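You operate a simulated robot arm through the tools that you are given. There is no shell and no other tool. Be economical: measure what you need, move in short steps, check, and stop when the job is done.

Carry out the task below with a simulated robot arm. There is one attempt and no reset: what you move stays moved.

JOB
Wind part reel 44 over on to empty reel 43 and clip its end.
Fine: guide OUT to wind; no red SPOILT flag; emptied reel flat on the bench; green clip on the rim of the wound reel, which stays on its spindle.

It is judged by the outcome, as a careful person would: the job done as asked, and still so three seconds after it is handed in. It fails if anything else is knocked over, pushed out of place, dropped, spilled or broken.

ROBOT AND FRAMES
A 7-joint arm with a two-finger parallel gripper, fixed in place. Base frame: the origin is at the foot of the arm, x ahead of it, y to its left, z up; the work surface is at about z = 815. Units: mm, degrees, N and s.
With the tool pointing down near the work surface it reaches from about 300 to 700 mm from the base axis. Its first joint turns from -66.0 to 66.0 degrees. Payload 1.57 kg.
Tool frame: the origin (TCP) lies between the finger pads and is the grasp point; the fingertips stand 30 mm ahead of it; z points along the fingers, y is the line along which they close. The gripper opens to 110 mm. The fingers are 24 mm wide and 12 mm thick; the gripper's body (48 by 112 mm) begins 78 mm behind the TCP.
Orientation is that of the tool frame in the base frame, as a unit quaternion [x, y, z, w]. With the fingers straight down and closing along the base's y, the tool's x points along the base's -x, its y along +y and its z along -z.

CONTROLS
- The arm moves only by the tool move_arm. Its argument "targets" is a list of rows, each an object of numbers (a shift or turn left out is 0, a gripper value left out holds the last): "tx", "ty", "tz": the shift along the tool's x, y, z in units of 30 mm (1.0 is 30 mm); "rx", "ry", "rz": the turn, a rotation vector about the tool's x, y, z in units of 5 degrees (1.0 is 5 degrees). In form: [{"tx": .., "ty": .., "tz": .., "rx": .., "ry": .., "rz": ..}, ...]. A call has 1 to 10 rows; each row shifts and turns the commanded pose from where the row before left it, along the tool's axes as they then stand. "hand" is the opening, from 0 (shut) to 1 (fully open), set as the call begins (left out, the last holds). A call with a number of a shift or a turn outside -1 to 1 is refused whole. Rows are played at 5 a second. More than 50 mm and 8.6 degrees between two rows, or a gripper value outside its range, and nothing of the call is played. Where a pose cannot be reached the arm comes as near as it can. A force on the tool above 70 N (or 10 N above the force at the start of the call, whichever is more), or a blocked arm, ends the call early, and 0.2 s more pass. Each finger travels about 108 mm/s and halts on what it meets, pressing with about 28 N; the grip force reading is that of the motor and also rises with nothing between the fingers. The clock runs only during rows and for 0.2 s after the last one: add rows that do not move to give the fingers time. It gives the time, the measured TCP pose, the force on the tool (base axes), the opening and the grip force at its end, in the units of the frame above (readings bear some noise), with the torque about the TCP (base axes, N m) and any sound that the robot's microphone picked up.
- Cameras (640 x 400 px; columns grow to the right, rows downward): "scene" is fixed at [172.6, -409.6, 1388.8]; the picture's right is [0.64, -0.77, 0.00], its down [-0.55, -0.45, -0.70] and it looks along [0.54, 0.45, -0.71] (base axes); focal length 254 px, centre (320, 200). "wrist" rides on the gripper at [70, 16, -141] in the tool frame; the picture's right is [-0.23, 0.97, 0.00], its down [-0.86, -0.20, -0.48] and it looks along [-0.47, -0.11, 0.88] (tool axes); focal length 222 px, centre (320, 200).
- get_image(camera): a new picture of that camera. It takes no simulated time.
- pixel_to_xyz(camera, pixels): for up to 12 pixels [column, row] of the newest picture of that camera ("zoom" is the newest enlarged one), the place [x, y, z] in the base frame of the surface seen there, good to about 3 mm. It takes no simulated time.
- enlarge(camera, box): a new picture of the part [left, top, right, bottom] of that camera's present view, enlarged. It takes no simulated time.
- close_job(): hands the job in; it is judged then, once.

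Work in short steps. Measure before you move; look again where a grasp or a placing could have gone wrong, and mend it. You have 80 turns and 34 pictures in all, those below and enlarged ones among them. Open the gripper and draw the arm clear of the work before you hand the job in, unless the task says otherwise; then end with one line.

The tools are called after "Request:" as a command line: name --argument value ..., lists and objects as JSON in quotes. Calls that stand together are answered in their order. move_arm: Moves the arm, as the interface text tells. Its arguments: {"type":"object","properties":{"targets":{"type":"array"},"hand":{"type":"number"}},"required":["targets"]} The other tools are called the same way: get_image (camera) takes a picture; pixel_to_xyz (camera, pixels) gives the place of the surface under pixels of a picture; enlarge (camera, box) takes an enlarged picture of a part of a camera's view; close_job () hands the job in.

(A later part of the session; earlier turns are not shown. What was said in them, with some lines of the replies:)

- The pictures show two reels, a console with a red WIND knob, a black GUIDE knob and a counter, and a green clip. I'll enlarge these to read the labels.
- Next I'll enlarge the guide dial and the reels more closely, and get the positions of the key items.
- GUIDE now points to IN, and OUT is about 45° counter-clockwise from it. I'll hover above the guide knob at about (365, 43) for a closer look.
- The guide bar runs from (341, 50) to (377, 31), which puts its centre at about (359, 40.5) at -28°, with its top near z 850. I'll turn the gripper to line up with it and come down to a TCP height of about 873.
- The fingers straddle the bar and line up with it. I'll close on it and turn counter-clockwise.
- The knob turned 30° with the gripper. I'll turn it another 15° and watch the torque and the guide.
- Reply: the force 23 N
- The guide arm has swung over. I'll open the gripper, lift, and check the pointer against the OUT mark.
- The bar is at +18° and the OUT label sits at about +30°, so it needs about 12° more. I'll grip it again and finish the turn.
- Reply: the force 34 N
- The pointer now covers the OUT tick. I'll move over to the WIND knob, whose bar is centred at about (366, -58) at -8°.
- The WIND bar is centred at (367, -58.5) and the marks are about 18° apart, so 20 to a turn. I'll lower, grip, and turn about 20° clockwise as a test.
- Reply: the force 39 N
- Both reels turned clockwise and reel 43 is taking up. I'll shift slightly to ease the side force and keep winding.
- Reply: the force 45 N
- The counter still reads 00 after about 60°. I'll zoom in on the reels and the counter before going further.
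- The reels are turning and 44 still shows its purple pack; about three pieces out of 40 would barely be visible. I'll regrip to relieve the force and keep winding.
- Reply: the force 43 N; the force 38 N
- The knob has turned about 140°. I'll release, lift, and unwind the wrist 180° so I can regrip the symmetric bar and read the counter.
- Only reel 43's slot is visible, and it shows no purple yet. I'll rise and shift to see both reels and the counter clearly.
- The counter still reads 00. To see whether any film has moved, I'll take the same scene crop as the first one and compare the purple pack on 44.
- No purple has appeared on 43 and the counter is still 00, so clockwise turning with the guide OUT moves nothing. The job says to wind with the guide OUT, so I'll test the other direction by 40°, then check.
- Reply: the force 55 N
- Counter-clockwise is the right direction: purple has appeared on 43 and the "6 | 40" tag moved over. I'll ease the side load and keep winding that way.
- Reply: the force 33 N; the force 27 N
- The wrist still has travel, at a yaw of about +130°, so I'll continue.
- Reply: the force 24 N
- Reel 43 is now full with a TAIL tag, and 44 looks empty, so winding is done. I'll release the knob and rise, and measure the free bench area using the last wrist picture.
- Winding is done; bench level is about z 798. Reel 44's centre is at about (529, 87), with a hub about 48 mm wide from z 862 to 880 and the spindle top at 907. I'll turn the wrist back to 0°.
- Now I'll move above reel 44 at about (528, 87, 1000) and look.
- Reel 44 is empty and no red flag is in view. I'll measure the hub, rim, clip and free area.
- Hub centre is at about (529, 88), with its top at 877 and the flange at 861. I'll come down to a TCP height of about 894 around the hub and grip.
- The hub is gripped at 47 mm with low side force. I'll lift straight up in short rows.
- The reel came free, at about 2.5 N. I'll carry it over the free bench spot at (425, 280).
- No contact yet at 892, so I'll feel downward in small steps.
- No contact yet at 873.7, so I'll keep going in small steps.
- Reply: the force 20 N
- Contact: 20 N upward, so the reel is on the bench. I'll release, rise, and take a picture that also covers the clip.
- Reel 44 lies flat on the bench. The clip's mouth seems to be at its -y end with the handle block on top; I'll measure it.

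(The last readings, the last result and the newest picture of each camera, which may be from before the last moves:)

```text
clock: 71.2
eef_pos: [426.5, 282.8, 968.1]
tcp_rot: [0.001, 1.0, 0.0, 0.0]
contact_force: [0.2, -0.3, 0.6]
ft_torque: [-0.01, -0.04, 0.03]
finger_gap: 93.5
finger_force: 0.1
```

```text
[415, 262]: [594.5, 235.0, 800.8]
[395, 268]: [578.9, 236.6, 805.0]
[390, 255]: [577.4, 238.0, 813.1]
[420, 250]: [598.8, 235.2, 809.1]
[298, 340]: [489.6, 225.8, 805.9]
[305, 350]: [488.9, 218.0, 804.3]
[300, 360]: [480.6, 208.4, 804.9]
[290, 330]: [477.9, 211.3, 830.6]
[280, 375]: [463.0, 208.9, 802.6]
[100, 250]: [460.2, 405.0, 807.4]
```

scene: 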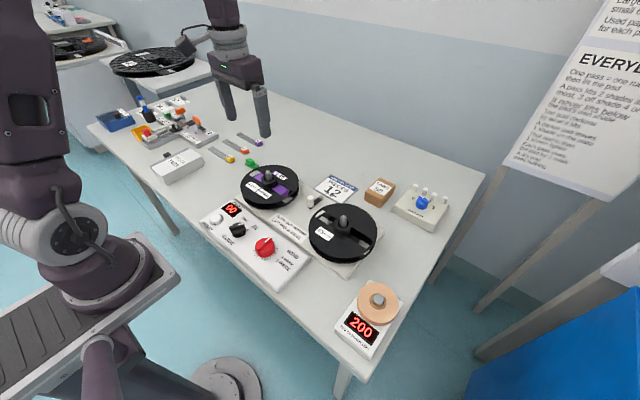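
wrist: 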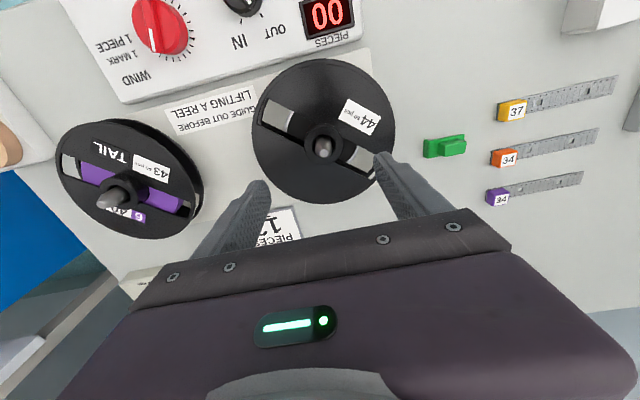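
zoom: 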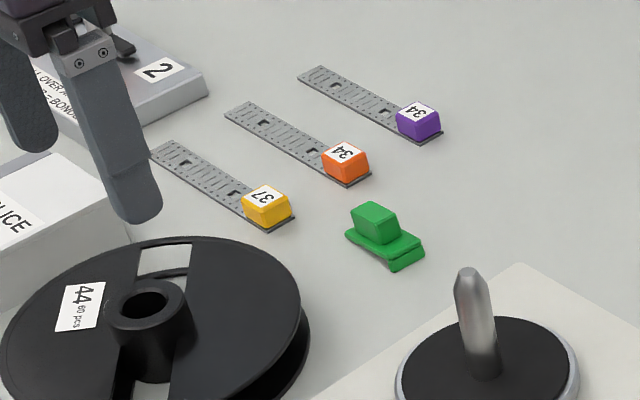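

The shape matters here: it could be an L-lip or a U-mouth. I'll spend one tight close-up on it.

Request:
enlarge --camera "scene" --box '[240, 154, 264, 173]'

```text
16.00 times, centred on (252, 164) of scene
```

zoom: 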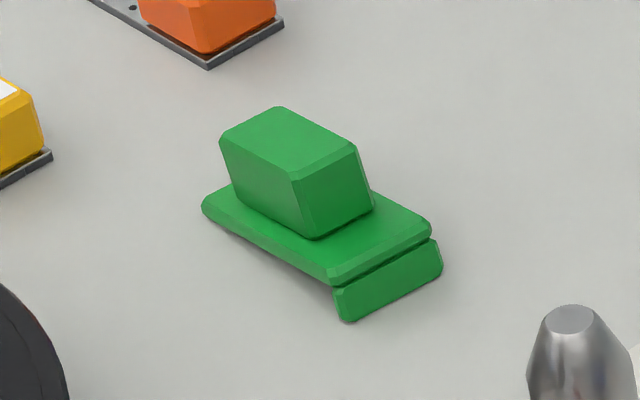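

It is an L-clip: a plate with a handle on top and a lip hanging at its -y end. So the lip must hook outside a rim, with the plate lying inward on the flange. The -y rim of 43 at about (530, -277) suits this orientation, so I'll check what is near it and turn the gripper -90°.

Request:
pixel_to_xyz --camera "wrist" --pixels '[[8, 150], [15, 110], [40, 160], [52, 165], [30, 130], [5, 175], [70, 225], [110, 239], [60, 185], [85, 215]]'

Request:
move_arm --targets '[{"rz": 1}, {"rz": 1}, {"rz": 1}, {"rz": 1}, {"rz": 1}, {"rz": 1}, {"rz": 1}, {"rz": 1}, {"rz": 1}, {"rz": 1}]' --hand 0.45

Request:
move_arm --targets '[{"rz": 1}, {"rz": 1}, {"rz": 1}, {"rz": 1}, {"rz": 1}, {"rz": 1}, {"rz": 1}, {"rz": 1}, {}]'

Request:
move_arm --targets '[{"tx": -0.07, "ty": 0.91}, {"tx": -0.07, "ty": 0.91}, {"tx": -0.07, "ty": 0.91}, {"tx": -0.07, "ty": 0.91}, {"tx": -0.07, "ty": 0.91}, {"tx": -0.07, "ty": 0.91}, {"tz": 0.8}, {"tz": 0.8}, {}]'

```text
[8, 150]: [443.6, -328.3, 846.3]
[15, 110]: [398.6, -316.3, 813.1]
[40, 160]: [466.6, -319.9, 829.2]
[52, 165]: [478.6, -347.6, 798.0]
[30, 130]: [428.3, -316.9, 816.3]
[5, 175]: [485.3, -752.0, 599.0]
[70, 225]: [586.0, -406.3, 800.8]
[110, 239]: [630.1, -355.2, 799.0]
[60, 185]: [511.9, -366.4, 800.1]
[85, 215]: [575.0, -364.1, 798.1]
```

```text
clock: 73.4
eef_pos: [427.2, 283.4, 967.3]
tcp_rot: [0.425, 0.905, 0.0, -0.001]
contact_force: [0.1, -0.4, -0.2]
ft_torque: [0.0, 0.03, 0.02]
finger_gap: 49.5
finger_force: 0.1
```

```text
clock: 75.4
eef_pos: [426.0, 281.7, 968.0]
tcp_rot: [0.709, 0.706, 0.0, 0.0]
contact_force: [-0.7, 0.0, -0.5]
ft_torque: [-0.03, 0.01, -0.02]
finger_gap: 49.6
finger_force: 0.0
```

```text
clock: 77.4
eef_pos: [590.4, 267.7, 920.1]
tcp_rot: [0.708, 0.706, 0.0, 0.0]
contact_force: [0.3, 0.4, 0.1]
ft_torque: [0.01, 0.0, 0.03]
finger_gap: 49.5
finger_force: 0.0
```

The roll device stays at x ≤ 480, y < -300, clear of the target. I'll come down over the clip handle to TCP 845 and grip it.

Request:
move_arm --targets '[{"tx": 0.05, "tz": 0.8}, {"tz": 0.8}, {"tz": 0.6}, {"tz": 0.3}, {}]'

Request:
move_arm --targets '[{}, {}, {}]' --hand 0.0

```text
clock: 78.6
eef_pos: [589.9, 270.6, 844.8]
tcp_rot: [0.708, 0.706, 0.0, -0.001]
contact_force: [-0.3, -0.4, -0.2]
ft_torque: [-0.01, -0.01, 0.03]
finger_gap: 49.6
finger_force: 0.1
```

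```text
clock: 79.4
eef_pos: [590.8, 269.3, 843.2]
tcp_rot: [0.708, 0.707, 0.0, 0.0]
contact_force: [0.6, -0.9, -0.2]
ft_torque: [-0.03, 0.04, 0.03]
finger_gap: 16.8
finger_force: 27.6
```

The clip is gripped at 16.8 mm. I'll lift to about 1000 and carry it over towards reel 43's -y rim.

Request:
move_arm --targets '[{"tz": -0.4}, {"tz": -0.8}, {"tz": -1}, {"tz": -1}, {"tz": -1}, {"tz": -1}, {}]'

Request:
move_arm --targets '[{"tx": -0.97, "ty": -0.11}, {"tx": -0.97, "ty": -0.11}, {"tx": -0.97, "ty": -0.11}, {"tx": -0.97, "ty": -0.11}, {"tx": -0.97, "ty": -0.11}, {"tx": -0.97, "ty": -0.11}, {"tx": -0.97, "ty": -0.11}, {"tx": -0.97, "ty": -0.11}, {"tx": -0.97, "ty": -0.11}]'

Request:
move_arm --targets '[{"tx": -0.97, "ty": -0.11}, {"tx": -0.97, "ty": -0.11}, {"tx": -0.97, "ty": -0.11}, {"tx": -0.97, "ty": -0.11}, {"tx": -0.97, "ty": -0.11}, {"tx": -0.97, "ty": -0.11}, {"tx": -0.97, "ty": -0.11}, {"tx": -0.97, "ty": -0.11}, {"tx": -0.97, "ty": -0.11}, {}]'

Request:
move_arm --targets '[{"ry": 0.8}, {"ry": 0.8}, {"ry": 0.8}, {}]'

Request:
enlarge --camera "wrist" --box '[200, 80, 440, 230]'

```text
clock: 81.0
eef_pos: [589.3, 268.7, 999.8]
tcp_rot: [0.71, 0.705, 0.0, 0.0]
contact_force: [0.1, -0.8, -1.0]
ft_torque: [0.0, 0.03, 0.0]
finger_gap: 16.7
finger_force: 27.3
```

```text
clock: 83.0
eef_pos: [558.7, 8.3, 999.0]
tcp_rot: [0.709, 0.705, 0.001, 0.0]
contact_force: [-0.8, 0.3, -0.5]
ft_torque: [0.02, 0.03, 0.03]
finger_gap: 16.5
finger_force: 27.5
```

```text
clock: 85.2
eef_pos: [528.4, -253.6, 1000.9]
tcp_rot: [0.709, 0.706, 0.001, 0.0]
contact_force: [-0.6, -0.3, -0.9]
ft_torque: [0.01, 0.01, -0.01]
finger_gap: 16.5
finger_force: 27.8
```

```text
clock: 86.2
eef_pos: [528.1, -252.8, 1000.0]
tcp_rot: [0.705, 0.702, 0.075, -0.074]
contact_force: [0.4, -0.1, 0.1]
ft_torque: [0.02, -0.01, -0.01]
finger_gap: 16.7
finger_force: 28.3
```

```text
2.67 times, centred on (320, 155) of wrist
```

zoom: 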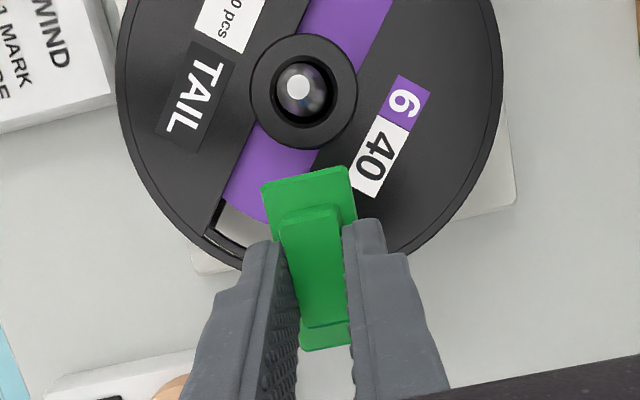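

The clip is level with its lip on the outer (-y) side. I'll shift +10 mm in x to stay off the slot and come down to TCP 912 just outside the rim.

Request:
move_arm --targets '[{"tx": -0.2, "ty": 0.12, "tz": 0.71}, {"tx": -0.18, "ty": 0.12, "tz": 0.71}, {"tx": -0.18, "ty": 0.13, "tz": 0.71}, {"tx": -0.18, "tz": 0.71}, {}]'

Request:
enlarge --camera "scene" --box '[310, 195, 390, 275]'

```text
clock: 87.4
eef_pos: [541.1, -255.5, 911.0]
tcp_rot: [0.705, 0.702, 0.074, -0.074]
contact_force: [0.1, 0.1, 3.0]
ft_torque: [-0.05, 0.03, 0.0]
finger_gap: 16.8
finger_force: 27.9
```

```text
5.00 times, centred on (350, 235) of scene
```

zoom: 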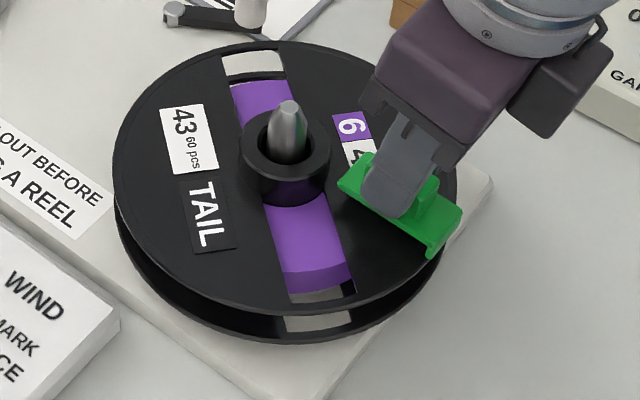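

A 3 N reading suggests the lip may just be touching the rim's top. I'll measure the lip and rim positions.

Request:
pixel_to_xyz --camera "zoom" --pixels '[[430, 248], [433, 235], [455, 215], [445, 225], [345, 185], [355, 175], [425, 262], [400, 285], [458, 190], [130, 150], [285, 42], [300, 308]]'

```text
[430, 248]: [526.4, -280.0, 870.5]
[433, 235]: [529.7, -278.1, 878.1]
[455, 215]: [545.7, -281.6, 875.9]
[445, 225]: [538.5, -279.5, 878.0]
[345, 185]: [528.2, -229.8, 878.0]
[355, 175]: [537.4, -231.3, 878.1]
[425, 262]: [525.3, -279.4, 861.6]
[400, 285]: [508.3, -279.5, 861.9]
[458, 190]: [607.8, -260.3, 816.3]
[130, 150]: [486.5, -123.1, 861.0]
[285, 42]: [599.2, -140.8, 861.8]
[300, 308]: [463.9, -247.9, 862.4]
```

The rim reaches about y -280 here, so the lip (-280) is sitting over it. I'll raise, shift 9 mm outward, and lower again.

Request:
move_arm --targets '[{"tx": 0.03, "tz": -0.13}, {"tx": -0.27, "tz": -0.06}, {}, {"tx": -0.045, "tz": 0.212}, {"tx": -0.045, "tz": 0.212}, {}]'

```text
clock: 88.8
eef_pos: [538.9, -265.1, 902.3]
tcp_rot: [0.705, 0.702, 0.074, -0.074]
contact_force: [-0.9, -0.5, -0.2]
ft_torque: [0.01, 0.0, -0.02]
finger_gap: 16.6
finger_force: 27.9
```

No contact, so the lip is outside and below the rim top. I'll lower in about 1.5 mm steps until the plate touches.

Request:
move_arm --targets '[{"tx": -0.01, "tz": 0.05}, {"tx": -0.01, "tz": 0.05}, {}]'

Request:
move_arm --targets '[{"tx": 0.05, "tz": 0.01}, {"tx": 0.05, "tz": 0.01}, {}]'

```text
clock: 89.6
eef_pos: [540.7, -264.7, 900.0]
tcp_rot: [0.705, 0.702, 0.073, -0.072]
contact_force: [0.1, -4.1, 10.2]
ft_torque: [-0.16, 0.09, 0.03]
finger_gap: 16.3
finger_force: 27.9
```

```text
clock: 90.4
eef_pos: [540.1, -262.6, 901.0]
tcp_rot: [0.705, 0.702, 0.074, -0.074]
contact_force: [-0.2, -6.2, 13.3]
ft_torque: [-0.35, 0.01, 0.04]
finger_gap: 16.6
finger_force: 28.3
```

The plate rests on the flange at about 10 N. I'll pull inward 2 mm more to bring the lip against the rim.

Request:
move_arm --targets '[{"tx": 0.04, "tz": 0.0}, {"tx": 0.03, "tz": 0.0}, {}]'

```text
clock: 91.2
eef_pos: [540.2, -260.6, 900.2]
tcp_rot: [0.704, 0.702, 0.074, -0.074]
contact_force: [0.6, -3.2, 8.9]
ft_torque: [-0.3, 0.05, 0.03]
finger_gap: 16.7
finger_force: 27.6
```

I'll release the handle with a modest opening, withdraw along the tool axis, and rise.

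Request:
move_arm --targets '[{}, {}, {}, {"tz": -0.4}, {"tz": -0.8}, {"tz": -1}, {"tz": -1}, {"tz": -1}, {"tz": -1}, {}]' --hand 0.4

Request:
enlarge --camera "scene" --box '[190, 140, 400, 280]'

```text
clock: 93.4
eef_pos: [539.2, -292.2, 1054.5]
tcp_rot: [0.704, 0.703, 0.074, -0.073]
contact_force: [1.0, 0.2, -1.2]
ft_torque: [0.03, 0.02, 0.02]
finger_gap: 43.9
finger_force: 0.1
```

```text
2.86 times, centred on (295, 210) of scene
```

zoom: 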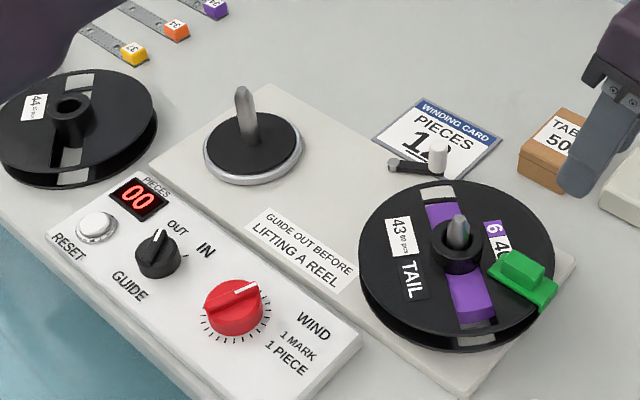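

The clip sits on 43's rim, reel 44 is flat on the bench, and there's no red flag. I'll check the clip's level and the lip position.

Request:
pixel_to_xyz --camera "zoom" --pixels '[[494, 268], [540, 298], [553, 286], [541, 304], [520, 285], [522, 262], [70, 100], [30, 170], [140, 150]]'

Request:
enlarge --camera "scene" --box '[345, 220, 395, 255]'

```text
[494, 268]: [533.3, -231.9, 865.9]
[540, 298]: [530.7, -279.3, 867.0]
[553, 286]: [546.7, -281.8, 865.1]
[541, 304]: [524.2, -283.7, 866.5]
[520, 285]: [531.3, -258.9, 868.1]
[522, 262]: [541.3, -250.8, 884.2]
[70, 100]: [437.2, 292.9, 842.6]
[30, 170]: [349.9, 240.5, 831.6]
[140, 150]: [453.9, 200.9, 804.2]
```

```text
11.43 times, centred on (370, 238) of scene
```

zoom: 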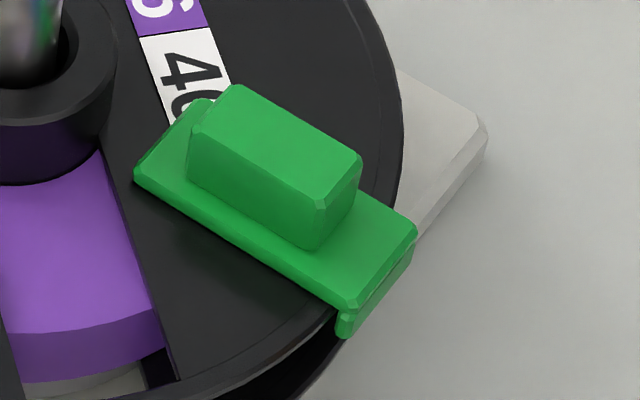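

The clip is level, flat on the flange with its lip hooked outside the rim. I'll raise the arm a little more with the gripper open, then hand in.

Request:
move_arm --targets '[{"tz": -1}, {"tz": -1}, {}, {}]' --hand 0.8

Request:
close_job

```text
clock: 94.4
eef_pos: [521.0, -303.8, 1102.6]
tcp_rot: [0.705, 0.701, 0.074, -0.074]
contact_force: [0.1, -1.4, 0.0]
ft_torque: [-0.01, -0.03, 0.0]
finger_gap: 88.0
finger_force: 0.0
out of reach, approached as far as the arm can: row 2
```

```text
The job is handed in.
```

Reel 44 is wound onto reel 43 with the guide OUT, the emptied 44 lies flat on the bench, and the green clip is on the rim of 43, still on its spindle; no red SPOILT flag was seen, though I first turned the WIND knob about 140° the wrong way, which moved no film.
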